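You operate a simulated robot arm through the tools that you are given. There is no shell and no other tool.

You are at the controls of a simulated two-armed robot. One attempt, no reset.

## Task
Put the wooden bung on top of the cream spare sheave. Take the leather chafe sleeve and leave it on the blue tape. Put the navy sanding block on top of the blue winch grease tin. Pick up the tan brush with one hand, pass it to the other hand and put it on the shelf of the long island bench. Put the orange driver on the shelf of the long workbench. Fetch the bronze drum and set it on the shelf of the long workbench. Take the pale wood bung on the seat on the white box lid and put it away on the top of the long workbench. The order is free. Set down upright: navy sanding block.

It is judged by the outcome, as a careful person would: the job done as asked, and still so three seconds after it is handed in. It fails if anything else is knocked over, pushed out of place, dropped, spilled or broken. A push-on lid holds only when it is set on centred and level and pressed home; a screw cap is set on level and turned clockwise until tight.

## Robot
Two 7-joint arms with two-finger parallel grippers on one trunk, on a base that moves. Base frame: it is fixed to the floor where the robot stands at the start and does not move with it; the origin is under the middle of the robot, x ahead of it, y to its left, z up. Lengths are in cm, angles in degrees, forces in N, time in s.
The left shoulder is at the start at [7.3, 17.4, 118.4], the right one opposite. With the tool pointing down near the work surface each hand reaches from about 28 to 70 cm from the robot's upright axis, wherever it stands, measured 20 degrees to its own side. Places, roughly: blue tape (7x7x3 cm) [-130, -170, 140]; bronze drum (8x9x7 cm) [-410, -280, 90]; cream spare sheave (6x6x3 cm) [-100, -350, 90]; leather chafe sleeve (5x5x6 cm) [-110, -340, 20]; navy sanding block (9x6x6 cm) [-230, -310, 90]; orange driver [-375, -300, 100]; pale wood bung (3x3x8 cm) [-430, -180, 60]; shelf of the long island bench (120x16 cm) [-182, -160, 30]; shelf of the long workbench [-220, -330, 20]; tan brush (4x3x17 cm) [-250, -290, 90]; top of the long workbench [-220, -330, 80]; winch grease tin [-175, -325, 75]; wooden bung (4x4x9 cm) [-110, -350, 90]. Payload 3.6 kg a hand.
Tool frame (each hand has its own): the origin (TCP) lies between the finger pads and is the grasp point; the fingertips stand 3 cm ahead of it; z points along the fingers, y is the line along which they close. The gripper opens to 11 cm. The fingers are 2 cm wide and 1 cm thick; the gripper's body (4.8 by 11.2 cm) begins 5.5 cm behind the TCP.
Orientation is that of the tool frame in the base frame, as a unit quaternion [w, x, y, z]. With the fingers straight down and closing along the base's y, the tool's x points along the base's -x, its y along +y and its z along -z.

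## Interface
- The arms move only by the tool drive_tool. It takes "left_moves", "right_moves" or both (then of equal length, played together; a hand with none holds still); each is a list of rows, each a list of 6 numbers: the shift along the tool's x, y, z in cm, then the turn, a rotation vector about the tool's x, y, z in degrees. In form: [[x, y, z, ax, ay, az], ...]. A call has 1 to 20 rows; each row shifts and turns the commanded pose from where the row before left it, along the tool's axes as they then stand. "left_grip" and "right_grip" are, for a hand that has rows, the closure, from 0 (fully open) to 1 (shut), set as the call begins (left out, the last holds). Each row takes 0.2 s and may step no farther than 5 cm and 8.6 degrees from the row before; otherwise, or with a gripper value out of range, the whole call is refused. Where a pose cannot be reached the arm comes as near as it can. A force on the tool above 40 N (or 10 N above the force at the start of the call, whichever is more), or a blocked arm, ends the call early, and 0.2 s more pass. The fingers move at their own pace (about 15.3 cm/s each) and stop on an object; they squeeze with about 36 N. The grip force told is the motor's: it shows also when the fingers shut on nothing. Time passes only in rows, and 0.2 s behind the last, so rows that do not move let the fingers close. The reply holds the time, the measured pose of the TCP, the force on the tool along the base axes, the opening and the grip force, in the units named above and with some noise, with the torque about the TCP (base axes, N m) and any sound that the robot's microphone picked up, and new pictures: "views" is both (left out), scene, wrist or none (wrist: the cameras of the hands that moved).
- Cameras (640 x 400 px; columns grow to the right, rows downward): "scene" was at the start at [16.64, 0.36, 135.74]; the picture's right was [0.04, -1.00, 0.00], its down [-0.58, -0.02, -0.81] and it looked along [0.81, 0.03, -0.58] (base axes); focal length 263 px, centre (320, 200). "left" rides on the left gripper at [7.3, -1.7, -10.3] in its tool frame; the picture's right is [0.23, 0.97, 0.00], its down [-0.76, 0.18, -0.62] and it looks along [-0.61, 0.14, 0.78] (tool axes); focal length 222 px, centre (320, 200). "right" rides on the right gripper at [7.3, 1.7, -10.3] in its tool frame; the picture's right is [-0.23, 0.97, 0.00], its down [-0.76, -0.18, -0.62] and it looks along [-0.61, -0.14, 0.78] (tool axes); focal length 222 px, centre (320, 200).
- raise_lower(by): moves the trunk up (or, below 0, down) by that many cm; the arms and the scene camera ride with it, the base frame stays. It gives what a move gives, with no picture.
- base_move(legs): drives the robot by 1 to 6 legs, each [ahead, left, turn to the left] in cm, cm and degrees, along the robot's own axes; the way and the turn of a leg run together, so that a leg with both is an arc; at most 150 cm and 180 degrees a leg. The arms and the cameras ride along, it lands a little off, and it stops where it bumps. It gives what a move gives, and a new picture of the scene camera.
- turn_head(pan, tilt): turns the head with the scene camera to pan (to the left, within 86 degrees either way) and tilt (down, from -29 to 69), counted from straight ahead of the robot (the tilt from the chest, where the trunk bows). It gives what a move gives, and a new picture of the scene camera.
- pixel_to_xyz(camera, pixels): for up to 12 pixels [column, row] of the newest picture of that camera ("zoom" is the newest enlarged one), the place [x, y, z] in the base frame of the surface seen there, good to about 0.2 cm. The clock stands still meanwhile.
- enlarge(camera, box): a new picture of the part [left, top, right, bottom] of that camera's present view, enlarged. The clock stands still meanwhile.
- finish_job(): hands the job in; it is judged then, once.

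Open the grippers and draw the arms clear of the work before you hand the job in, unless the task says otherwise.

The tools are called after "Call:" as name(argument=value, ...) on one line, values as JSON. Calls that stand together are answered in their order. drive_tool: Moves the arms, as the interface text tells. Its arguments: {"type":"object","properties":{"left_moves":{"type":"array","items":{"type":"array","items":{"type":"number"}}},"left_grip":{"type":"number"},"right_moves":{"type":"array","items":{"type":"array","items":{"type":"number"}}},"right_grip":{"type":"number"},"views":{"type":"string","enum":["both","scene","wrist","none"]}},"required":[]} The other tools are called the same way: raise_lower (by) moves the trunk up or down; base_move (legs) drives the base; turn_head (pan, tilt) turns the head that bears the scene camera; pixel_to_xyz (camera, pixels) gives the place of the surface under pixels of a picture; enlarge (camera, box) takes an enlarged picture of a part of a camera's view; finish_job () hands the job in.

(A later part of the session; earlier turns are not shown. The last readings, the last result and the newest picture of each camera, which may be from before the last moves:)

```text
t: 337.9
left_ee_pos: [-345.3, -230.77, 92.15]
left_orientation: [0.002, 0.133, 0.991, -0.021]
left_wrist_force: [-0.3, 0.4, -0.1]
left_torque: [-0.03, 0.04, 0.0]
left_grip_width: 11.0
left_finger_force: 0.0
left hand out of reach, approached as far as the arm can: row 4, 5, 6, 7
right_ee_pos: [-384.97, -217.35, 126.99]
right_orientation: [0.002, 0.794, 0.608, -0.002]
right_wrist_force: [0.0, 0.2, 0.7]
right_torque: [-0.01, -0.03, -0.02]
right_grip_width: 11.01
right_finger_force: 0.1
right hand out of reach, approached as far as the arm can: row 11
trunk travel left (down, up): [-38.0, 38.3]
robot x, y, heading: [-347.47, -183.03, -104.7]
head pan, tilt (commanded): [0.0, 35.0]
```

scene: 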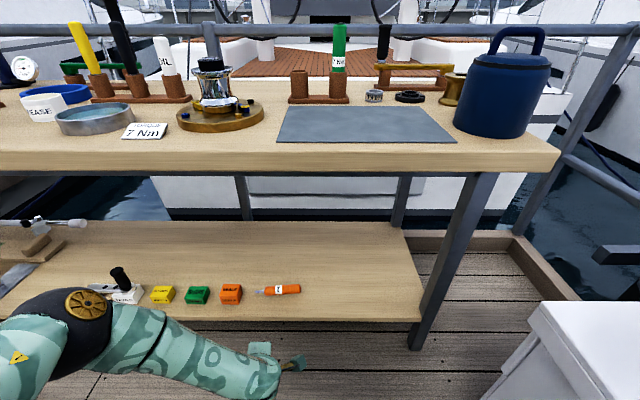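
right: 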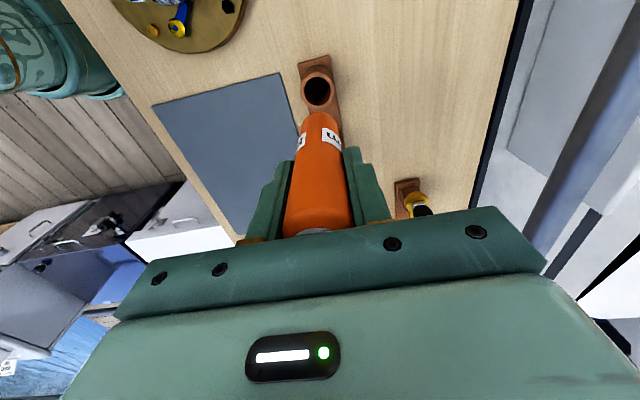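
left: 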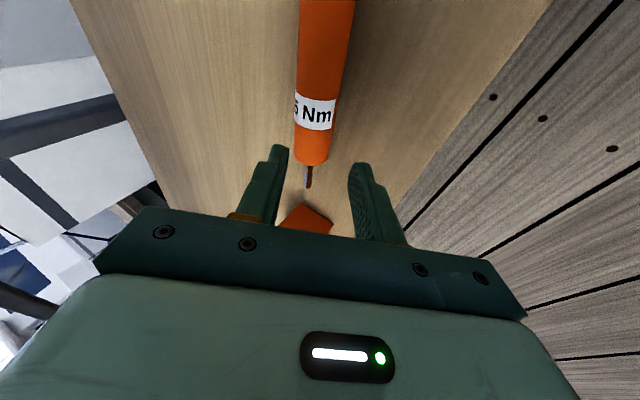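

I restore the left hand's yaw and raise it; then look at the drum and kettle.

Call:
drive_tool(left_moves=[[0, 0.5, -4, 0, 0, 8.2], [0, 0.5, -4, 0, 0, 8.2], [0, 0.5, -4, 0, 0, 8.2], [0, 0.5, -4, 0, 0, 8.2], [0, 0.5, -4, 0, 0, 8.2], [0, 0, -4, 0, 0, 8.2], [0, 0, -4, 0, 0, 8.2], [0, 0, 0, 0, 0, 8.2], [0, 0, 0, 0, 0, 8.2], [0, 0, 0, 0, 0, 8.2], [0, 0, 0, 0, 0, 8], [0, 0, 0, 0, 0, 0]], left_grip=0, views="none")

Call:
turn_head(pan=-25, tilt=38)

Call:
enlarge(camera="scene", box=[200, 60, 440, 220])

```text
t: 340.5
left_ee_pos: [-344.15, -227.32, 120.1]
left_orientation: [0.015, 0.796, 0.605, -0.014]
left_wrist_force: [-0.1, 0.1, 0.9]
left_torque: [0.0, 0.0, -0.01]
left_grip_width: 10.99
left_finger_force: 0.0
right_ee_pos: [-384.97, -217.41, 127.02]
right_orientation: [0.002, 0.794, 0.608, -0.002]
right_wrist_force: [0.2, 0.4, -0.5]
right_torque: [-0.01, 0.01, 0.01]
right_grip_width: 11.01
right_finger_force: 0.1
trunk travel left (down, up): [-38.0, 38.3]
robot x, y, heading: [-347.28, -182.75, -104.7]
head pan, tilt (commanded): [0.0, 35.0]
```

```text
t: 341.4
left_ee_pos: [-344.1, -227.29, 120.14]
left_orientation: [0.014, 0.795, 0.606, -0.013]
left_wrist_force: [-0.5, -0.1, 0.2]
left_torque: [-0.04, -0.02, -0.01]
left_grip_width: 10.99
left_finger_force: 0.1
right_ee_pos: [-384.97, -217.3, 127.13]
right_orientation: [0.002, 0.794, 0.608, -0.001]
right_wrist_force: [0.7, 0.3, 0.5]
right_torque: [0.0, 0.03, -0.03]
right_grip_width: 10.98
right_finger_force: 0.0
trunk travel left (down, up): [-38.0, 38.3]
robot x, y, heading: [-347.44, -183.11, -104.7]
head pan, tilt (commanded): [-25.0, 38.0]
```

scene: 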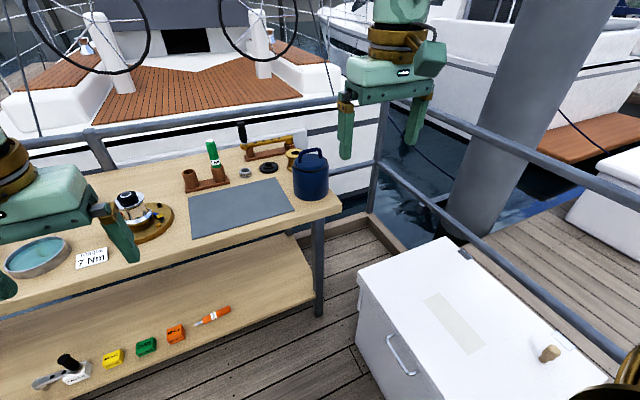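

```text
2.50 times, centred on (320, 140) of scene
```

zoom: 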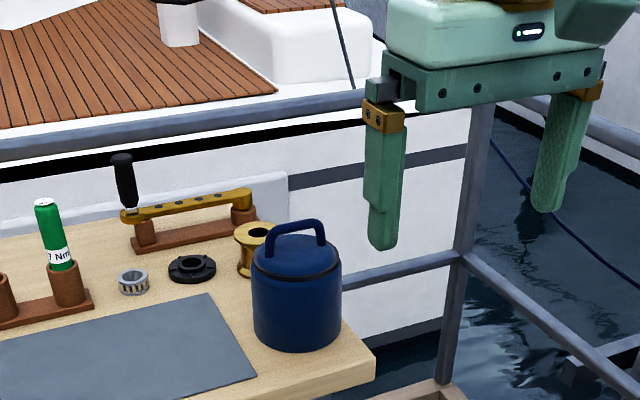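

The pale bung shows on the lid at (548,353). I measure the kettle, drum and bung.

Call:
pixel_to_xyz(camera="zoom", pixels=[[255, 300], [338, 290], [297, 348], [300, 228], [297, 260], [255, 230], [270, 240], [238, 235], [245, 265], [190, 265], [130, 270], [370, 350]])

Call:
pixel_to_xyz(camera="scene", pixels=[[549, 348], [549, 360], [535, 365], [450, 240], [605, 375], [360, 270], [440, 300], [480, 300], [465, 250]])

```text
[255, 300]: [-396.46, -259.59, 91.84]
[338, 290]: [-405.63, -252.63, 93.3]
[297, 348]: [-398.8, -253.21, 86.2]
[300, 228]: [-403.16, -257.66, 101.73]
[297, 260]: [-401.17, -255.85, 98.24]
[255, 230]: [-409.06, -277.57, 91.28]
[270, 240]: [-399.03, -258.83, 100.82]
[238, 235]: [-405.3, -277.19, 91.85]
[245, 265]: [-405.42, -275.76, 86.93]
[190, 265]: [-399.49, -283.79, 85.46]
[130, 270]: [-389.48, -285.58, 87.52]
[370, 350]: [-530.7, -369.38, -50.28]
```

```text
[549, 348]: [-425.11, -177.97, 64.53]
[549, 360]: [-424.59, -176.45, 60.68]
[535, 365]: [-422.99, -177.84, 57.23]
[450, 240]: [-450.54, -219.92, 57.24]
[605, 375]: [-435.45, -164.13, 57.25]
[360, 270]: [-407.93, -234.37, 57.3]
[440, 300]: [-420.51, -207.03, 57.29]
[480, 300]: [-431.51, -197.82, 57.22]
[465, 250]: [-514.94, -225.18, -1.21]
```

Kettle: centre (-401.3,-257), radius ~5, directly in front of the drum; the white box's near face is at u≈333. I check how wide my base is with the wrist cameras before squeezing in there.

Call:
enlarge(camera="right", box=[0, 0, 640, 400])

Call:
enlarge(camera="left", box=[0, 0, 640, 400])

```text
1.00 times, centred on (320, 200) of right (not enlarged: the box is as wide or as high as the picture)
```

zoom: 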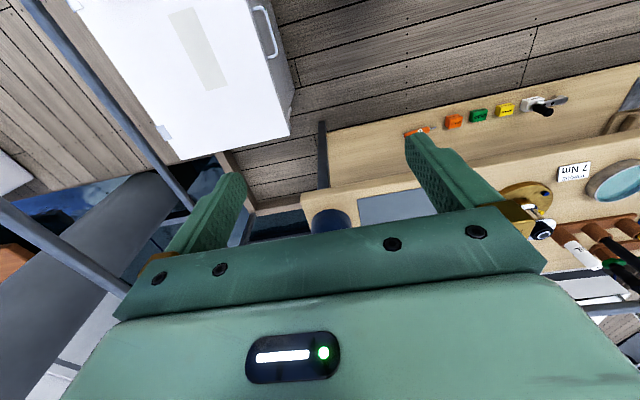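

```text
1.00 times, centred on (320, 200) of left (not enlarged: the box is as wide or as high as the picture)
```

zoom: 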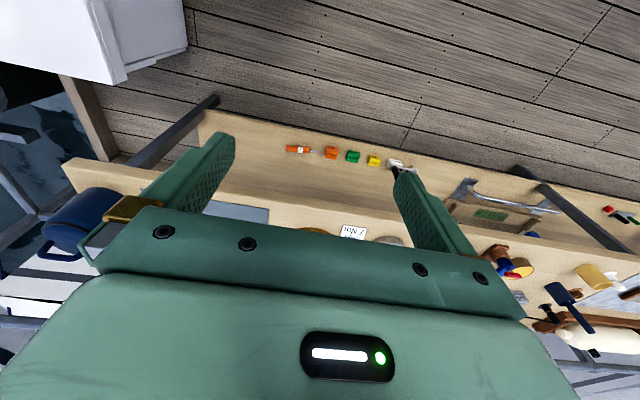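

The base is out of view. I yaw the right hand by +60° briefly so its camera can see the base and its outline.

Call:
drive_tool(right_moves=[[0, 0, 0, 0, 0, 8.4], [0, 0, 0, 0, 0, 8.4], [0, 0, 0, 0, 0, 8.4], [0, 0, 0, 0, 0, 8.4], [0, 0, 0, 0, 0, 8.4], [0, 0, 0, 0, 0, 8.4], [0, 0, 0, 0, 0, 8.4], [0, 0, 0, 0, 0, 8.4], [0, 0, 0, 0, 0, 8.4], [0, 0, 0, 0, 0, 8.4], [0, 0, 0, 0, 0, 0]], views="wrist")

```text
t: 343.8
left_ee_pos: [-344.04, -227.29, 120.05]
left_orientation: [0.015, 0.795, 0.606, -0.014]
left_wrist_force: [0.3, 0.5, -0.9]
left_torque: [-0.01, -0.02, 0.0]
left_grip_width: 11.01
left_finger_force: 0.1
right_ee_pos: [-384.91, -217.36, 127.13]
right_orientation: [0.0, 0.997, -0.074, -0.001]
right_wrist_force: [0.0, 0.3, -0.2]
right_torque: [0.02, 0.0, -0.01]
right_grip_width: 11.0
right_finger_force: 0.2
trunk travel left (down, up): [-38.0, 38.3]
robot x, y, heading: [-347.15, -183.03, -105.0]
head pan, tilt (commanded): [-25.0, 38.0]
```

right: 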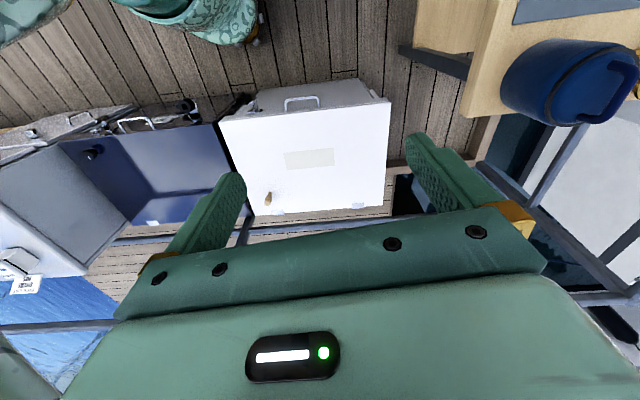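

The base's rim is at the top (180–260, 0–45). I measure points of it.

Call:
pixel_to_xyz(camera="right", pixels=[[200, 35], [225, 40], [245, 35], [252, 15], [180, 20], [258, 40], [262, 20], [268, 198], [270, 60], [390, 100], [300, 90]])

```text
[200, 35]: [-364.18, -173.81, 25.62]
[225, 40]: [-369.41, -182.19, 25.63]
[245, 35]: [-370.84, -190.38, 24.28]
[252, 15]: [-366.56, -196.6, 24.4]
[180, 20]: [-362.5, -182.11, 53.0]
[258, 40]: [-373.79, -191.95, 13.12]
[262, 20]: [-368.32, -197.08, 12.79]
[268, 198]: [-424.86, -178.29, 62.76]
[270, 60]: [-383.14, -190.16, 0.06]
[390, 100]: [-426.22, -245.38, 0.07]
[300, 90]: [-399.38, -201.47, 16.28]
```

My base reaches about 25–28 cm from its axis, so I keep 32 cm from the box. I set the right hand to yaw −30° with a 25° forward tilt for the drum.

Call:
drive_tool(right_moves=[[0, 0, 0, 0, 0, -8.15], [0, 0, 0, 0, 0, -8.15], [0, 0, 0, 0, 0, -8.15], [0, 0, 0, 0, 0, -8.15], [0, 0, 0, 0, 0, -8.15], [0, 0, 0, 0, 0, -8.15], [0, 0, 0, 0, 0, -8.15], [0, 0, 0, 0, 0, -8.15], [0, 0, 0, 0, 0, -8.15], [0, 0, 0, 0, 0, -8.15], [0, 0, 0, 0, 0, -8.15], [0, 0, 0, 0, 0, -8.15], [0, 0, 0, 0, 0, -8.15], [0, 0, 0, 0, 0, -8.15], [0, 0, 0, 0, -8.3, 0], [0, 0, 0, 0, -8.3, 0], [0, 0, 0, 0, -8.3, 0], [0, 0, 0, 0, 0, 0]], right_grip=0, views="none")

```text
t: 347.6
left_ee_pos: [-344.14, -227.47, 120.11]
left_orientation: [0.015, 0.795, 0.606, -0.014]
left_wrist_force: [0.1, 0.5, -0.6]
left_torque: [0.0, -0.01, -0.01]
left_grip_width: 11.02
left_finger_force: 0.1
right_ee_pos: [-378.12, -210.69, 117.46]
right_orientation: [0.171, 0.589, 0.779, -0.13]
right_wrist_force: [0.6, -0.2, 1.1]
right_torque: [-0.01, -0.02, 0.02]
right_grip_width: 11.0
right_finger_force: 0.0
right hand out of reach, approached as far as the arm can: row 11, 12, 13, 14, 17
trunk travel left (down, up): [-38.0, 38.3]
robot x, y, heading: [-347.16, -182.93, -104.7]
head pan, tilt (commanded): [-25.0, 38.0]
```

The right hand now points forward-left with 25° tilt. I drive to the drum station (about (-370.4,-221.2)).

Call:
base_move(legs=[[0, -12.4, 0], [38, 0, 0]])

Call:
enlarge(camera="right", box=[0, 0, 640, 400])

```text
t: 350.9
left_ee_pos: [-366.07, -260.96, 120.06]
left_orientation: [0.015, 0.796, 0.605, -0.014]
left_wrist_force: [-0.2, 0.1, -0.7]
left_torque: [0.02, 0.01, 0.01]
left_grip_width: 10.98
left_finger_force: 0.2
right_ee_pos: [-399.98, -244.15, 117.49]
right_orientation: [0.171, 0.59, 0.779, -0.129]
right_wrist_force: [-0.2, -0.2, 0.1]
right_torque: [-0.02, 0.0, -0.01]
right_grip_width: 11.02
right_finger_force: 0.0
trunk travel left (down, up): [-38.0, 38.3]
robot x, y, heading: [-369.19, -216.33, -105.1]
head pan, tilt (commanded): [-25.0, 38.0]
```

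scene: 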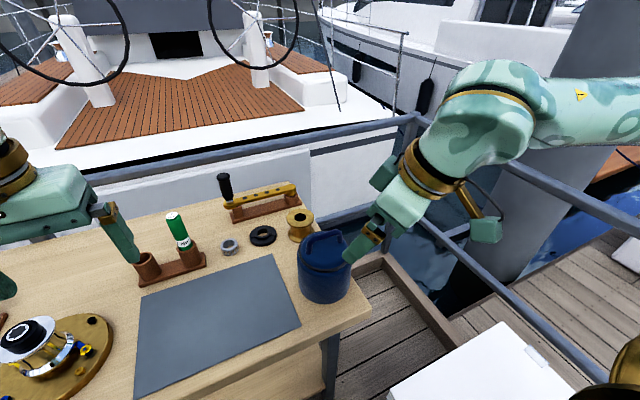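

```text
1.00 times, centred on (320, 200) of right (not enlarged: the box is as wide or as high as the picture)
```

zoom: 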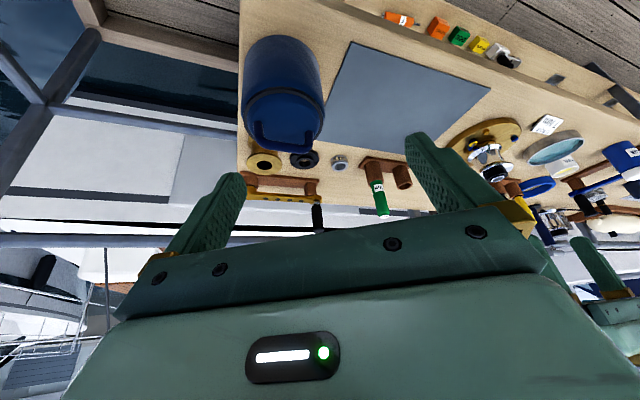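

The drum shows at (264,163) in the wrist view. I zoom in on it to measure its top flange.

Call:
enlarge(camera="right", box=[220, 120, 350, 200])

Call:
enlarge(camera="scene", box=[220, 180, 360, 300])

```text
4.92 times, centred on (285, 160) of right
```

zoom: 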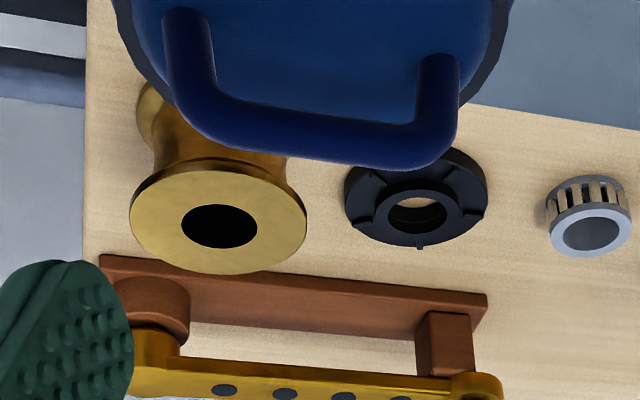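

```text
3.33 times, centred on (290, 240) of scene
```

zoom: 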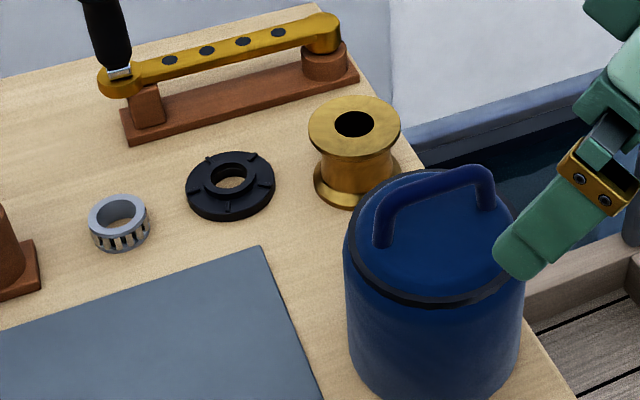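

Call:
pixel_to_xyz(camera="zoom", pixels=[[311, 125], [398, 125], [354, 99], [354, 155], [330, 108], [380, 145], [320, 190], [340, 205], [395, 165], [350, 180], [345, 60], [230, 185]])

```text
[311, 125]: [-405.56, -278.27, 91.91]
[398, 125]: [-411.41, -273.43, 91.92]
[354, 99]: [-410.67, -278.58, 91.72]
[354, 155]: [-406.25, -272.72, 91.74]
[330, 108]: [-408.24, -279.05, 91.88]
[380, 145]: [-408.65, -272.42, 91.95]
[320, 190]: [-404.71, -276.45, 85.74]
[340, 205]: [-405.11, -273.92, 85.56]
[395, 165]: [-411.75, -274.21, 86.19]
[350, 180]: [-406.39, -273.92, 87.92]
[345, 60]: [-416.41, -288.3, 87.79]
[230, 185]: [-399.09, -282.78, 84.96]
```

Drum top flange: centre (-408.5,-275.75), radius ~3.75, z=91.9. Before approaching I measure the railing near the bench's end.

Call:
pixel_to_xyz(camera="scene", pixels=[[350, 145], [405, 135], [390, 210], [355, 215], [520, 180], [560, 230], [500, 300], [450, 220], [340, 290], [362, 270]])

```text
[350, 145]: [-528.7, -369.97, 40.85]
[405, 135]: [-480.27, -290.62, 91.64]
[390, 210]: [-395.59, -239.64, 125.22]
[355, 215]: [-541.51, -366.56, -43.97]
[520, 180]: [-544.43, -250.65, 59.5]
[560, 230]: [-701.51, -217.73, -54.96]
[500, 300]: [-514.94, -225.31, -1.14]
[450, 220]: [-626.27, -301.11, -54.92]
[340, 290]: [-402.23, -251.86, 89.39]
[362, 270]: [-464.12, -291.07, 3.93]
```

The railing is far. I move 5 cm closer, then bring the right hand to a point 18 cm before the drum along its approach direction, passing above the kettle.

Call:
base_move(legs=[[5, 0, 0]])

Call:
drive_tool(right_moves=[[-1.61, -2.36, 2.0, 0, 0, 0], [-1.61, -2.36, 2.0, 0, 0, 0], [-1.61, -2.36, 3.0, 0, 0, 0], [-1.61, -2.36, 3.5, 0, 0, 0], [-1.61, -2.36, 3.7, 0, 0, 0], [-1.61, -2.36, 3.7, 0, 0, 0], [0, 0, 0, 0, 0, 0]], right_grip=0, views="both")

```text
t: 351.8
left_ee_pos: [-367.34, -265.84, 120.13]
left_orientation: [0.015, 0.796, 0.604, -0.014]
left_wrist_force: [-0.7, -0.3, 0.6]
left_torque: [0.03, 0.0, 0.02]
left_grip_width: 10.96
left_finger_force: 0.1
right_ee_pos: [-401.32, -248.91, 117.37]
right_orientation: [0.17, 0.591, 0.778, -0.129]
right_wrist_force: [-0.5, 0.4, -0.9]
right_torque: [0.05, -0.06, 0.01]
right_grip_width: 11.0
right_finger_force: 0.1
trunk travel left (down, up): [-38.0, 38.3]
robot x, y, heading: [-370.33, -221.63, -105.1]
head pan, tilt (commanded): [-25.0, 38.0]
```

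scene: 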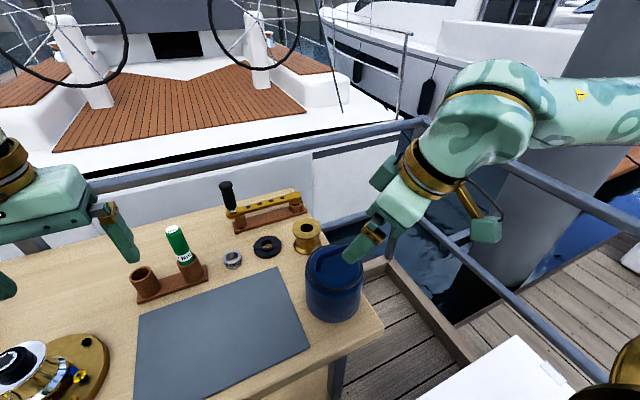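

```text
t: 353.4
left_ee_pos: [-367.38, -265.75, 120.07]
left_orientation: [0.016, 0.796, 0.605, -0.014]
left_wrist_force: [0.8, 0.6, 0.2]
left_torque: [0.02, 0.01, 0.01]
left_grip_width: 10.99
left_finger_force: 0.1
right_ee_pos: [-408.99, -264.81, 107.96]
right_orientation: [0.17, 0.59, 0.778, -0.131]
right_wrist_force: [-0.7, 0.2, -0.4]
right_torque: [0.02, 0.01, 0.01]
right_grip_width: 10.99
right_finger_force: 0.0
right hand out of reach, approached as far as the arm can: row 6
trunk travel left (down, up): [-38.0, 38.3]
robot x, y, heading: [-370.03, -221.39, -104.8]
head pan, tilt (commanded): [-25.0, 38.0]
```

scene: 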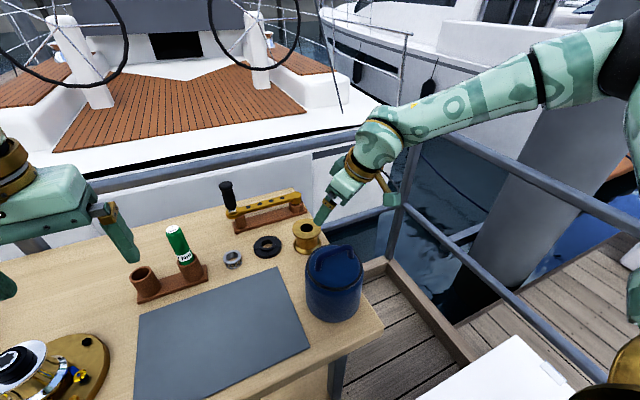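
right: 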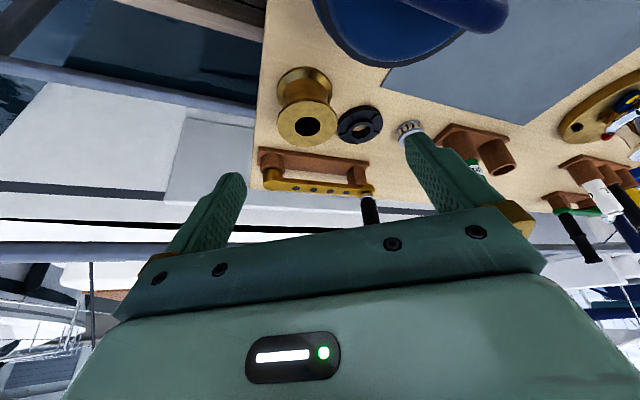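

The drum is ahead at (306,115) in the wrist view; I correct sideways (x −1.7, y −2.5) and advance 15 cm along the tool axis, then check.

Call:
drive_tool(right_moves=[[-0.85, -1.25, 2.5, 0, 0, 0], [-0.86, -1.25, 2.5, 0, 0, 0], [0, 0, 3.5, 0, 0, 0], [0, 0, 3.5, 0, 0, 0], [0, 0, 3, 0, 0, 0], [0, 0, 0, 0, 0, 0]], right_grip=0, views="both")

```text
t: 354.8
left_ee_pos: [-367.32, -265.71, 120.05]
left_orientation: [0.016, 0.796, 0.604, -0.014]
left_wrist_force: [-0.2, 0.2, -0.4]
left_torque: [0.0, 0.0, -0.01]
left_grip_width: 10.99
left_finger_force: 0.0
right_ee_pos: [-408.08, -269.05, 99.2]
right_orientation: [0.171, 0.59, 0.779, -0.13]
right_wrist_force: [0.1, 0.6, 0.4]
right_torque: [0.03, 0.02, 0.02]
right_grip_width: 11.0
right_finger_force: 0.0
right hand out of reach, approached as far as the arm can: row 1, 2
trunk travel left (down, up): [-38.0, 38.3]
robot x, y, heading: [-370.11, -221.36, -104.9]
head pan, tilt (commanded): [-25.0, 38.0]
```

scene: 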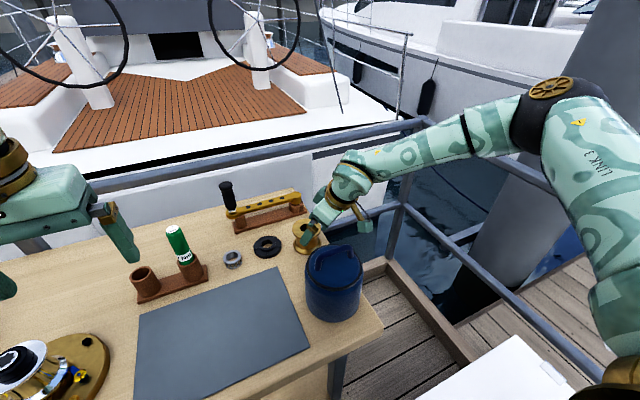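
right: 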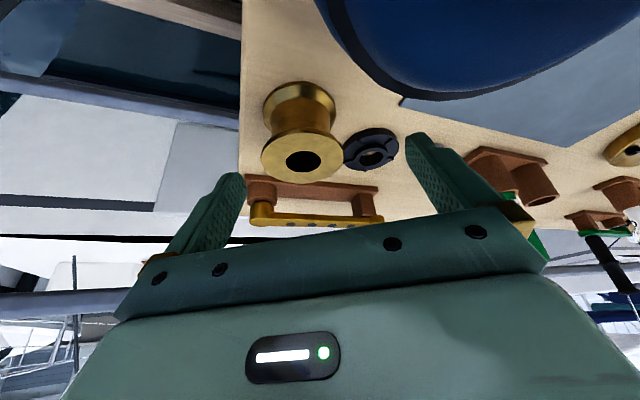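

Sideways correction was limited by a wrist joint at this yaw. I relax the yaw by +8° and retry the correction while advancing a bit.

Call:
drive_tool(right_moves=[[0, 0, 0, 0, 0, 8], [-0.7, -1.1, 1.5, 0, 0, 0], [-0.7, -1.1, 1.5, 0, 0, 0], [0, 0, 0, 0, 0, 0]], right_grip=0, views="wrist")

```text
t: 355.8
left_ee_pos: [-367.46, -265.71, 120.15]
left_orientation: [0.016, 0.796, 0.604, -0.013]
left_wrist_force: [0.3, 1.3, -0.1]
left_torque: [0.0, 0.02, 0.0]
left_grip_width: 11.0
left_finger_force: 0.2
right_ee_pos: [-409.59, -271.67, 96.85]
right_orientation: [0.179, 0.644, 0.735, -0.118]
right_wrist_force: [-0.6, -0.2, 0.1]
right_torque: [-0.01, -0.01, 0.0]
right_grip_width: 11.01
right_finger_force: 0.1
trunk travel left (down, up): [-38.0, 38.3]
robot x, y, heading: [-370.1, -221.27, -105.2]
head pan, tilt (commanded): [-25.0, 38.0]
```

right: 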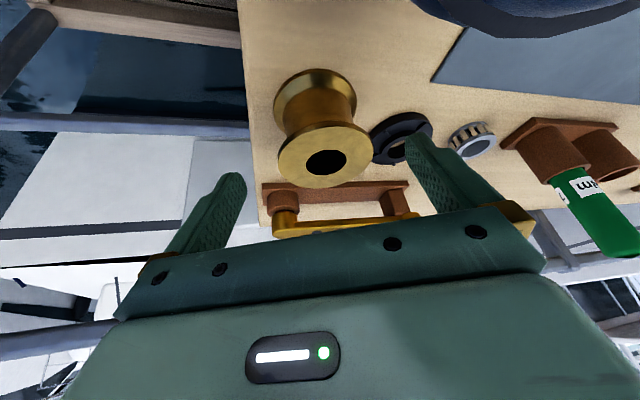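

The drum is now centred (column ~320). I advance the last 8.9 cm so that the fingers straddle the drum with TCP at z≈89.

Call:
drive_tool(right_moves=[[-0.3, 0, 3, 0, 0, 0], [-0.27, 0, 3, 0, 0, 0], [0, 0, 2.8, 0, 0, 0], [0, 0, 0, 0, 0, 0]], right_grip=0, views="both")

```text
t: 356.8
left_ee_pos: [-367.35, -265.75, 120.02]
left_orientation: [0.015, 0.797, 0.604, -0.014]
left_wrist_force: [0.2, -0.2, 0.6]
left_torque: [0.0, 0.03, 0.0]
left_grip_width: 11.01
left_finger_force: 0.1
right_ee_pos: [-409.21, -273.24, 94.07]
right_orientation: [0.179, 0.644, 0.734, -0.119]
right_wrist_force: [0.6, 1.1, -0.4]
right_torque: [0.01, -0.02, 0.01]
right_grip_width: 11.01
right_finger_force: 0.1
right hand out of reach, approached as far as the arm can: row 2, 3
trunk travel left (down, up): [-38.0, 38.3]
robot x, y, heading: [-370.39, -221.13, -105.0]
head pan, tilt (commanded): [-25.0, 38.0]
```

scene: 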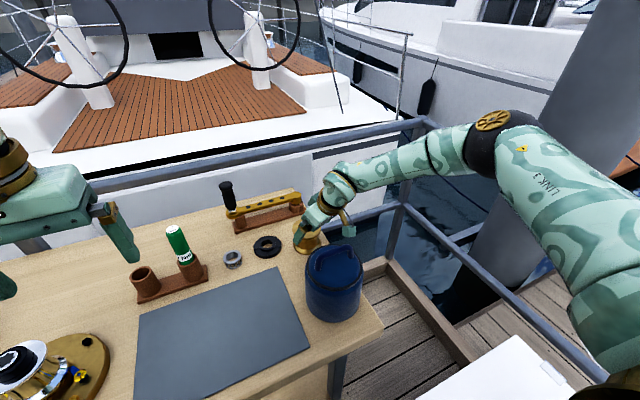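
right: 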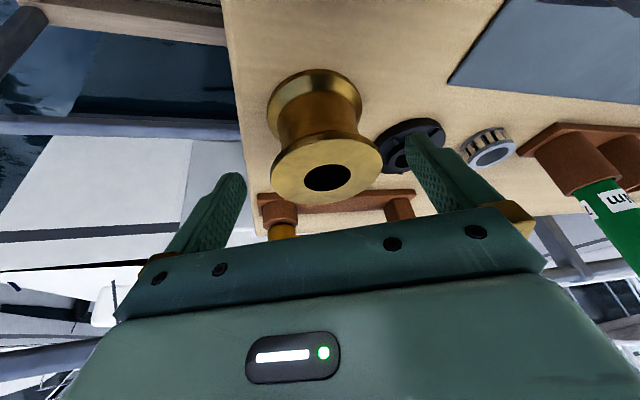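

The wrist limit stops the advance; I relax the yaw another +9° and continue the remaining 5.7 cm.

Call:
drive_tool(right_moves=[[0, 0, 0, 0, 0, 8.5], [-0.1, 0, 2, 0, 0, 0], [-0.1, 0, 2, 0, 0, 0], [0, 0, 1.7, 0, 0, 0], [0, 0, 0, 0, 0, 0]], right_grip=0, views="both")

```text
t: 357.6
left_ee_pos: [-367.38, -265.55, 120.21]
left_orientation: [0.015, 0.797, 0.604, -0.014]
left_wrist_force: [-0.3, -0.1, -0.3]
left_torque: [-0.04, 0.0, 0.0]
left_grip_width: 10.99
left_finger_force: 0.0
right_ee_pos: [-409.32, -275.18, 91.56]
right_orientation: [0.189, 0.699, 0.681, -0.108]
right_wrist_force: [-2.6, 1.8, 9.3]
right_torque: [1.17, -0.25, 0.32]
right_grip_width: 10.99
right_finger_force: 0.1
trunk travel left (down, up): [-38.0, 38.3]
robot x, y, heading: [-370.55, -221.29, -105.1]
head pan, tilt (commanded): [-25.0, 38.0]
stopped in row 4 (right hand): the force on the tool passed its limit at 55 N (the readings are from after the stop); the commanded pose is now the measured one
```

scene: 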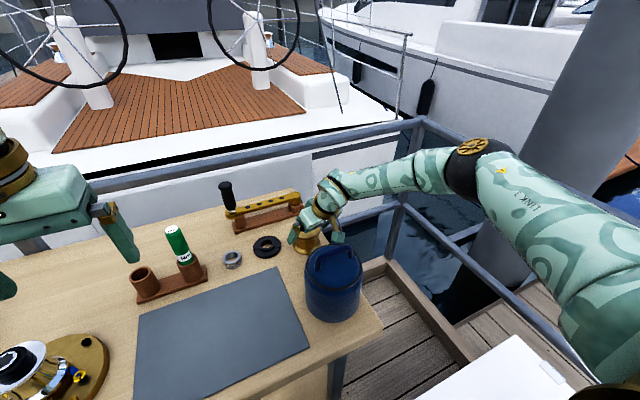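
right: 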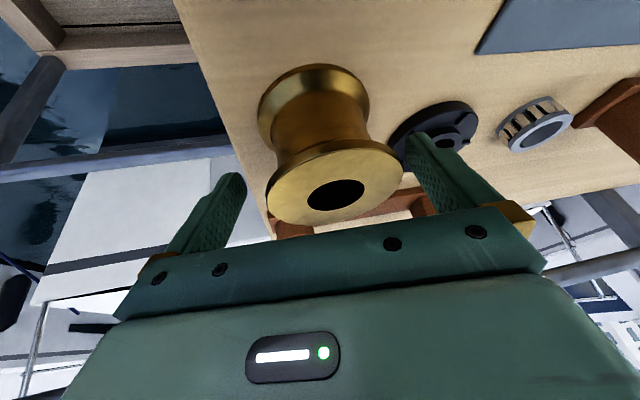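

The hand touched something (55 N peak; the torque suggests contact ~12 cm toward the robot, i.e. my wrist camera against the kettle). I back off 3 cm along the axis and check the kettle.

Call:
drive_tool(right_moves=[[0, 0, -1.5, 0, 0, 0], [0, 0, -2, 0, 0, 0], [0, 0, -2.5, 0, 0, 0], [0, 0, 0, 0, 0, 0]], right_grip=0, views="both")

Call:
enlarge(camera="scene", box=[260, 170, 400, 330])

```text
t: 358.6
left_ee_pos: [-367.37, -265.79, 120.15]
left_orientation: [0.014, 0.796, 0.605, -0.013]
left_wrist_force: [0.0, 0.1, -0.4]
left_torque: [0.04, 0.01, 0.03]
left_grip_width: 10.97
left_finger_force: 0.1
right_ee_pos: [-409.92, -272.67, 96.68]
right_orientation: [0.188, 0.699, 0.682, -0.108]
right_wrist_force: [0.3, -0.3, 0.5]
right_torque: [-0.03, -0.04, -0.05]
right_grip_width: 10.99
right_finger_force: 0.1
trunk travel left (down, up): [-38.0, 38.3]
robot x, y, heading: [-370.34, -221.1, -105.1]
head pan, tilt (commanded): [-25.0, 38.0]
```

scene: 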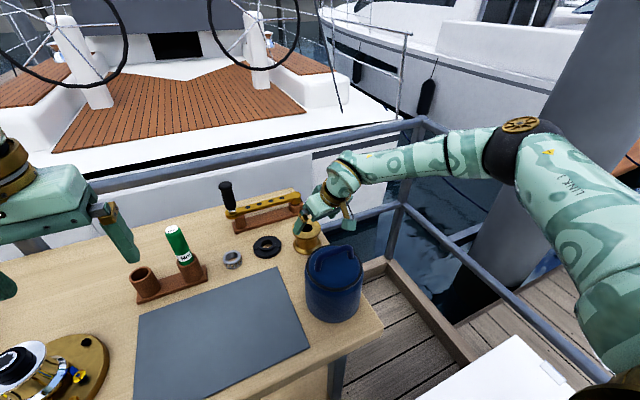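
right: 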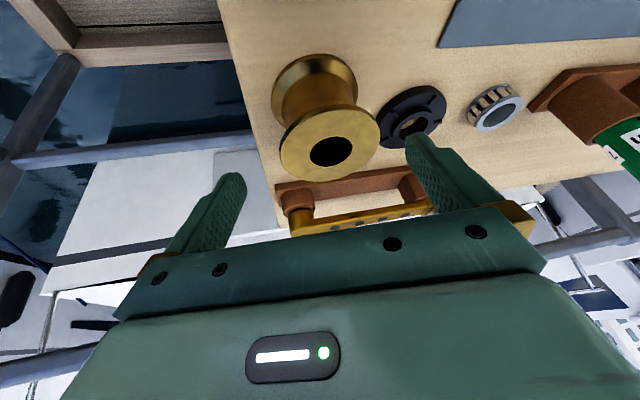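

```text
2.50 times, centred on (330, 250) of scene
```

zoom: 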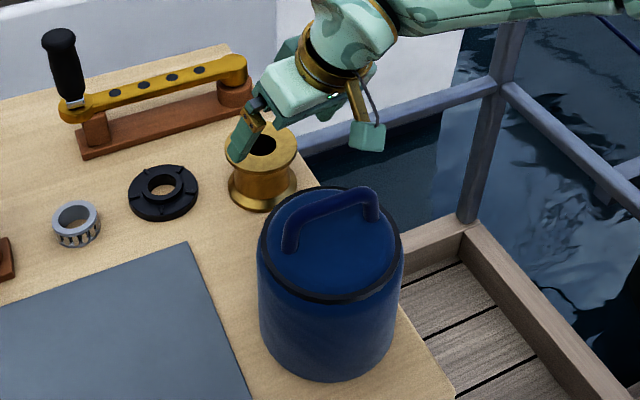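

I re-measure the kettle and drum to see whether either has moved.

Call:
pixel_to_xyz(camera="zoom", pixels=[[264, 280], [398, 280], [330, 378], [335, 195], [330, 260], [270, 240], [392, 230], [330, 300], [230, 140], [293, 145], [262, 125], [245, 195]])

```text
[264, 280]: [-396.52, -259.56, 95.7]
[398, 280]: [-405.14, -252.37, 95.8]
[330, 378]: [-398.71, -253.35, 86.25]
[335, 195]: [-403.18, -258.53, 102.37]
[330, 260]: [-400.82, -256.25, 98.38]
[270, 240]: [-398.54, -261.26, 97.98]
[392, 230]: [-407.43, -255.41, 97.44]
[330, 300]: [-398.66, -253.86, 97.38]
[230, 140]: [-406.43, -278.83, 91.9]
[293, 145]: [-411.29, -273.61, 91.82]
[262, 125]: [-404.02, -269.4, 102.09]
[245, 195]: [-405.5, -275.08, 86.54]
```

Neither kettle nor drum moved. I change the plan: grip the drum with a vertical tool at yaw +45° (camera away from the kettle), set it down at a free spot, and regrasp it tilted there. First I rise and reorient.

Call:
drive_tool(right_moves=[[0, 0, -3, 0, 0, 0], [0, 0, -4, 0, 0, 0], [0, 0, -4, 0, 0, 0], [0, 0, 0, 0, 8.3, 0], [0, 0, 0, 0, 8.3, 0], [0, 0, 0, 0, 8.2, 0], [0, 0, 0, 0, 0, 8.4], [0, 0, 0, 0, 0, 8.4], [0, 0, 0, 0, 0, 8.4], [0, 0, 0, 0, 0, 8.4], [0, 0, 0, 0, 0, 8.4], [0, 0, 0, 0, 0, 8.4], [0, 0, 0, 0, 0, 8.4], [0, 0, 0, 0, 0, 0]], right_grip=0, views="both")

```text
t: 361.6
left_ee_pos: [-367.42, -265.73, 120.09]
left_orientation: [0.014, 0.796, 0.605, -0.015]
left_wrist_force: [0.8, 0.5, -0.7]
left_torque: [0.02, 0.0, -0.02]
left_grip_width: 11.0
left_finger_force: 0.1
right_ee_pos: [-411.1, -268.16, 106.75]
right_orientation: [0.172, 0.951, 0.256, 0.014]
right_wrist_force: [0.1, 0.2, -0.6]
right_torque: [0.0, 0.01, -0.02]
right_grip_width: 11.02
right_finger_force: 0.0
right hand out of reach, approached as far as the arm can: row 5, 6
trunk travel left (down, up): [-38.0, 38.3]
robot x, y, heading: [-370.53, -221.29, -105.1]
head pan, tilt (commanded): [-25.0, 38.0]
```

scene: 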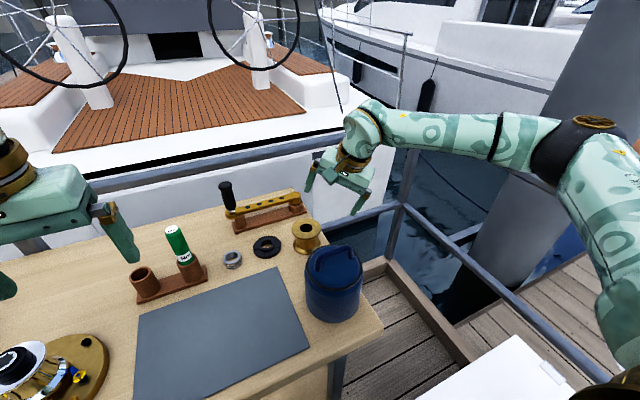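
right: 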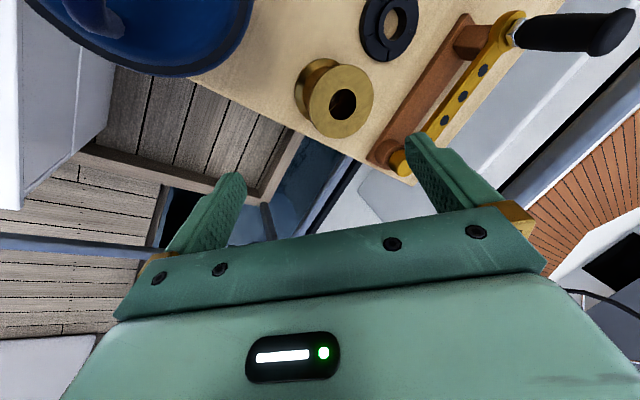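

A 20° tilt remains; I level the tool with a rotation of about (19.6, 3.6, 0)° in its frame.

Call:
drive_tool(right_moves=[[0, 0, 0, 6.53, 1.2, 0], [0, 0, 0, 6.53, 1.2, 0], [0, 0, 0, 6.53, 1.2, 0], [0, 0, 0, 0, 0, 0]], right_grip=0, views="wrist")

```text
t: 362.6
left_ee_pos: [-367.4, -265.69, 120.01]
left_orientation: [0.015, 0.796, 0.604, -0.014]
left_wrist_force: [-0.4, -0.6, 0.0]
left_torque: [-0.03, -0.01, 0.0]
left_grip_width: 10.98
left_finger_force: 0.0
right_ee_pos: [-411.07, -268.09, 106.75]
right_orientation: [-0.001, 0.965, 0.261, -0.001]
right_wrist_force: [0.8, -0.3, 0.2]
right_torque: [0.0, -0.03, 0.0]
right_grip_width: 11.01
right_finger_force: 0.0
trunk travel left (down, up): [-38.0, 38.3]
robot x, y, heading: [-370.4, -220.99, -105.0]
head pan, tilt (commanded): [-25.0, 38.0]
```

right: 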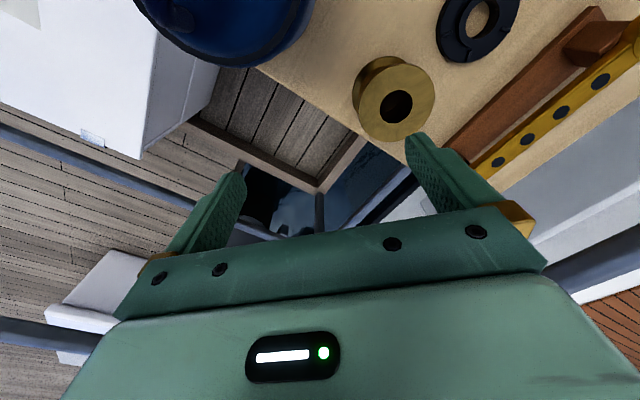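

The tool is vertical at yaw +45°. I move over the drum's centre and descend to z≈97, then check.

Call:
drive_tool(right_moves=[[-0.82, 3.95, 0, 0, 0, 0], [-0.83, 3.95, 0, 0, 0, 0], [0, 0, 3.5, 0, 0, 0], [0, 0, 3.5, 0, 0, 0], [0, 0, 2.5, 0, 0, 0], [0, 0, 0, 0, 0, 0]], right_grip=0, views="both")

```text
t: 364.0
left_ee_pos: [-367.49, -265.76, 120.05]
left_orientation: [0.015, 0.796, 0.605, -0.015]
left_wrist_force: [0.1, 0.0, 0.3]
left_torque: [-0.01, 0.02, 0.0]
left_grip_width: 10.98
left_finger_force: 0.2
right_ee_pos: [-408.7, -275.71, 97.49]
right_orientation: [-0.001, 0.965, 0.261, -0.002]
right_wrist_force: [-0.3, 0.1, 0.3]
right_torque: [0.03, 0.0, 0.0]
right_grip_width: 11.03
right_finger_force: 0.1
trunk travel left (down, up): [-38.0, 38.3]
robot x, y, heading: [-370.38, -221.27, -105.2]
head pan, tilt (commanded): [-25.0, 38.0]
```

scene: 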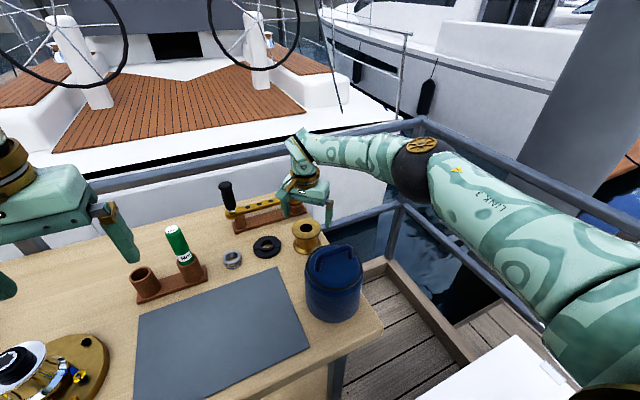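
right: 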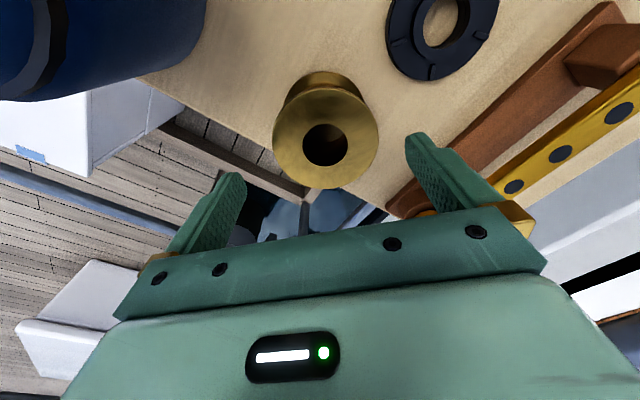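

The drum sits centred at (325,142), 0.35 cm off along y. I correct, descend to z≈89 and close.

Call:
drive_tool(right_moves=[[0, 0.35, 2, 0, 0, 0], [0, 0, 3, 0, 0, 0], [0, 0, 3.4, 0, 0, 0], [0, 0, 0, 0, 0, 0]], right_grip=0, views="none")

Call:
drive_tool(right_moves=[[0, 0, 0, 0, 0, 0], [0, 0, 0, 0, 0, 0], [0, 0, 0, 0, 0, 0], [0, 0, 0, 0, 0, 0]], right_grip=1, views="wrist")

```text
t: 365.0
left_ee_pos: [-367.51, -265.66, 120.05]
left_orientation: [0.016, 0.796, 0.604, -0.014]
left_wrist_force: [0.1, 0.8, -0.1]
left_torque: [0.01, 0.02, -0.01]
left_grip_width: 10.99
left_finger_force: 0.1
right_ee_pos: [-408.37, -275.74, 88.9]
right_orientation: [-0.001, 0.965, 0.26, -0.001]
right_wrist_force: [0.9, -0.5, -0.2]
right_torque: [-0.01, 0.02, 0.0]
right_grip_width: 11.02
right_finger_force: 0.0
right hand out of reach, approached as far as the arm can: row 3
trunk travel left (down, up): [-38.0, 38.3]
robot x, y, heading: [-370.81, -221.55, -105.3]
head pan, tilt (commanded): [-25.0, 38.0]
```

```text
t: 366.0
left_ee_pos: [-367.31, -265.68, 120.17]
left_orientation: [0.015, 0.797, 0.604, -0.014]
left_wrist_force: [0.4, 0.2, 0.6]
left_torque: [0.01, -0.02, 0.05]
left_grip_width: 11.01
left_finger_force: 0.0
right_ee_pos: [-408.14, -275.83, 88.81]
right_orientation: [-0.001, 0.966, 0.26, -0.001]
right_wrist_force: [2.6, 1.7, -0.3]
right_torque: [0.34, 0.06, -0.13]
right_grip_width: 8.01
right_finger_force: 35.5
trunk travel left (down, up): [-38.0, 38.3]
robot x, y, heading: [-370.37, -221.35, -104.9]
head pan, tilt (commanded): [-25.0, 38.0]
```

right: 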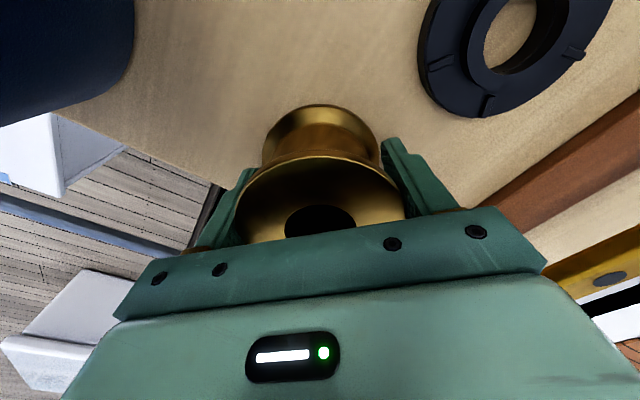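

Gripped at 8.0 cm. I lift it gently and check the load.

Call:
drive_tool(right_moves=[[0, 0, -1, 0, 0, 0], [0, 0, -2, 0, 0, 0], [0, 0, -3, 0, 0, 0], [0, 0, -4, 0, 0, 0], [0, 0, -4, 0, 0, 0], [0, 0, -4, 0, 0, 0], [0, 0, 0, 0, 0, 0]], right_grip=1, views="both")

```text
t: 367.6
left_ee_pos: [-367.41, -265.99, 120.03]
left_orientation: [0.014, 0.796, 0.605, -0.014]
left_wrist_force: [-0.4, -0.2, 0.1]
left_torque: [-0.01, 0.01, 0.02]
left_grip_width: 11.01
left_finger_force: 0.1
right_ee_pos: [-408.42, -275.87, 106.8]
right_orientation: [-0.002, 0.965, 0.261, -0.001]
right_wrist_force: [0.1, 0.3, -13.5]
right_torque: [0.04, -0.08, 0.02]
right_grip_width: 7.83
right_finger_force: 36.2
trunk travel left (down, up): [-38.0, 38.3]
robot x, y, heading: [-370.41, -221.33, -105.3]
head pan, tilt (commanded): [-25.0, 38.0]
```

scene: 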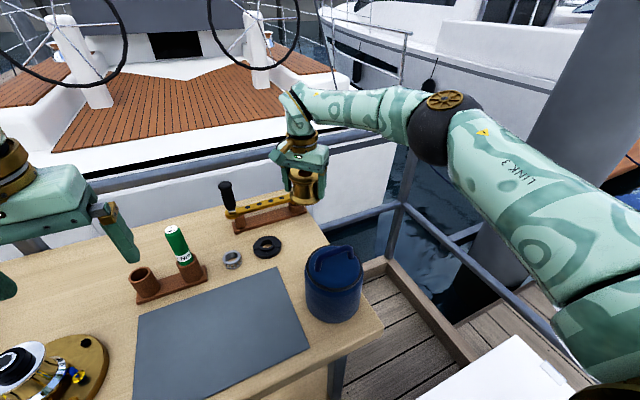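
right: 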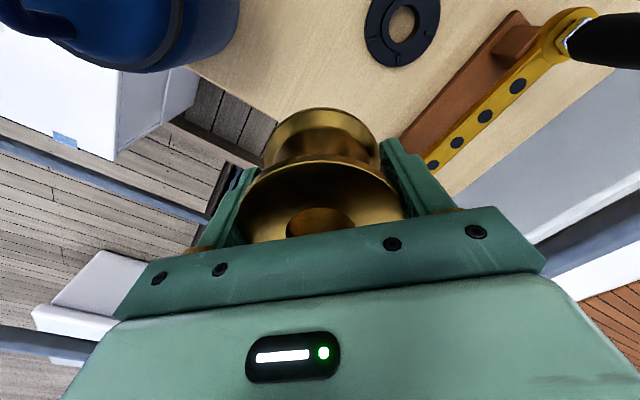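

The drum weighs ~1.4 kg and is held firmly. I first move the left hand 15 cm further left, then carry the drum to above the grey mat at about (-384.5,-266.5).

Call:
drive_tool(left_moves=[[2, 3.75, 0, 0, 0, 0], [2, 3.75, 0, 0, 0, 0], [2, 3.75, 0, 0, 0, 0], [2, 3.75, 0, 0, 0, 0], [0, 0, 0, 0, 0, 0]], views="none")

Call:
drive_tool(right_moves=[[0, 0, -3, 0, 0, 0], [4.22, 0.66, 0, 0, 0, 0], [4.22, 0.66, 0, 0, 0, 0], [4.22, 0.66, 0, 0, 0, 0], [4.22, 0.66, 0, 0, 0, 0], [4.22, 0.66, 0, 0, 0, 0], [4.22, 0.66, 0, 0, 0, 0], [0, 0, 0, 0, 0, 0]], right_grip=1, views="both")

```text
t: 368.8
left_ee_pos: [-351.26, -261.94, 119.85]
left_orientation: [0.015, 0.797, 0.603, -0.013]
left_wrist_force: [-0.7, -0.2, 0.2]
left_torque: [0.02, -0.01, 0.02]
left_grip_width: 10.99
left_finger_force: 0.0
right_ee_pos: [-408.55, -275.92, 106.73]
right_orientation: [-0.001, 0.965, 0.261, 0.0]
right_wrist_force: [-0.3, 0.6, -12.7]
right_torque: [0.03, -0.09, 0.03]
right_grip_width: 7.79
right_finger_force: 36.2
trunk travel left (down, up): [-38.0, 38.3]
robot x, y, heading: [-370.54, -221.25, -105.0]
head pan, tilt (commanded): [-25.0, 38.0]
```

```text
t: 370.6
left_ee_pos: [-351.14, -262.17, 119.83]
left_orientation: [0.014, 0.797, 0.604, -0.014]
left_wrist_force: [-0.1, 0.6, -0.3]
left_torque: [-0.02, -0.02, 0.0]
left_grip_width: 11.04
left_finger_force: 0.1
right_ee_pos: [-384.33, -266.7, 109.65]
right_orientation: [0.0, 0.966, 0.259, -0.001]
right_wrist_force: [-0.3, -0.2, -11.3]
right_torque: [0.03, -0.09, -0.04]
right_grip_width: 7.81
right_finger_force: 36.7
trunk travel left (down, up): [-38.0, 38.3]
robot x, y, heading: [-370.29, -221.64, -105.0]
head pan, tilt (commanded): [-25.0, 38.0]
```

scene: 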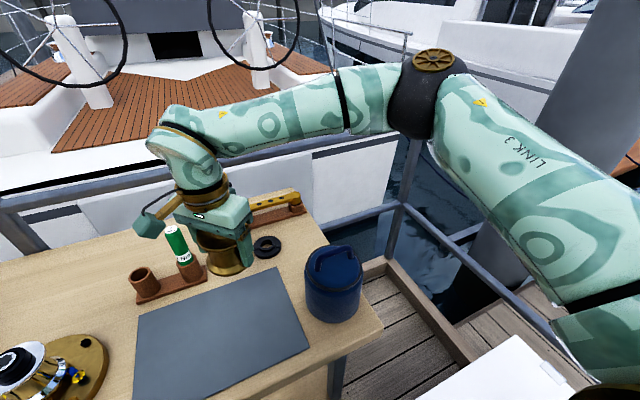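
right: 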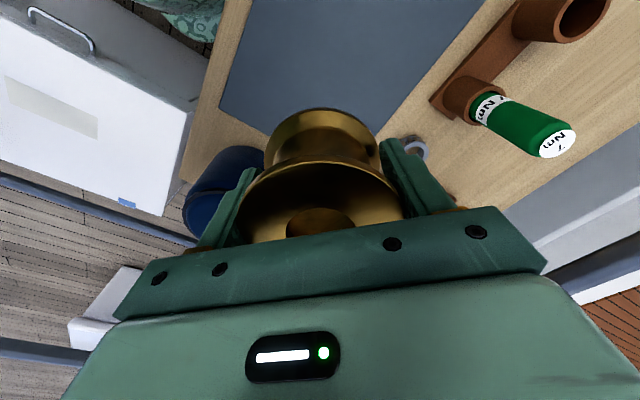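

The drum hangs over the mat area. I verify the mat's corners and height.

Call:
pixel_to_xyz(camera="scene", pixels=[[140, 320], [275, 272], [305, 340], [145, 385], [220, 330], [200, 310], [240, 300]])

```text
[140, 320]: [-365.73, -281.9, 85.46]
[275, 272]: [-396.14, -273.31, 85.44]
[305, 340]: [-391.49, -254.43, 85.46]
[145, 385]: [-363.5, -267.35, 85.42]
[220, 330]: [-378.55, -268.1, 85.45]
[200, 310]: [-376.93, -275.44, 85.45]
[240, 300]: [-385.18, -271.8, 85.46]
```

The mat is at z=85.45 and the spot is on it. I lower the drum onto it, the last bit in small steps.

Call:
drive_tool(right_moves=[[0, 0, 4.5, 0, 0, 0], [0, 0, 4.5, 0, 0, 0], [0, 0, 4.5, 0, 0, 0], [0, 0, 4.5, 0, 0, 0], [0, 0, 1.6, 0, 0, 0], [0, 0, 0.3, 0, 0, 0], [0, 0, 0, 0, 0, 0]], right_grip=1, views="none")

```text
t: 372.2
left_ee_pos: [-350.93, -262.19, 119.77]
left_orientation: [0.015, 0.796, 0.605, -0.014]
left_wrist_force: [0.3, -0.3, 1.2]
left_torque: [-0.01, -0.02, 0.01]
left_grip_width: 10.98
left_finger_force: 0.1
right_ee_pos: [-384.58, -266.58, 90.09]
right_orientation: [-0.001, 0.966, 0.26, -0.002]
right_wrist_force: [-0.5, -0.1, -11.8]
right_torque: [0.01, -0.1, 0.0]
right_grip_width: 7.78
right_finger_force: 36.2
trunk travel left (down, up): [-38.0, 38.3]
robot x, y, heading: [-370.19, -221.26, -105.2]
head pan, tilt (commanded): [-25.0, 38.0]
```

Call:
drive_tool(right_moves=[[0, 0, 0.3, 0, 0, 0], [0, 0, 0.2, 0, 0, 0], [0, 0, 0.2, 0, 0, 0], [0, 0, 0, 0, 0, 0]], right_grip=1, views="none")

```text
t: 373.2
left_ee_pos: [-350.95, -262.08, 119.84]
left_orientation: [0.014, 0.796, 0.605, -0.014]
left_wrist_force: [0.3, 0.1, 0.3]
left_torque: [0.0, -0.01, -0.02]
left_grip_width: 10.99
left_finger_force: 0.0
right_ee_pos: [-384.4, -266.54, 89.4]
right_orientation: [0.0, 0.965, 0.261, -0.002]
right_wrist_force: [0.4, 1.1, 0.7]
right_torque: [0.39, 0.37, -0.11]
right_grip_width: 7.76
right_finger_force: 35.7
trunk travel left (down, up): [-38.0, 38.3]
robot x, y, heading: [-370.58, -221.27, -104.9]
head pan, tilt (commanded): [-25.0, 38.0]
```

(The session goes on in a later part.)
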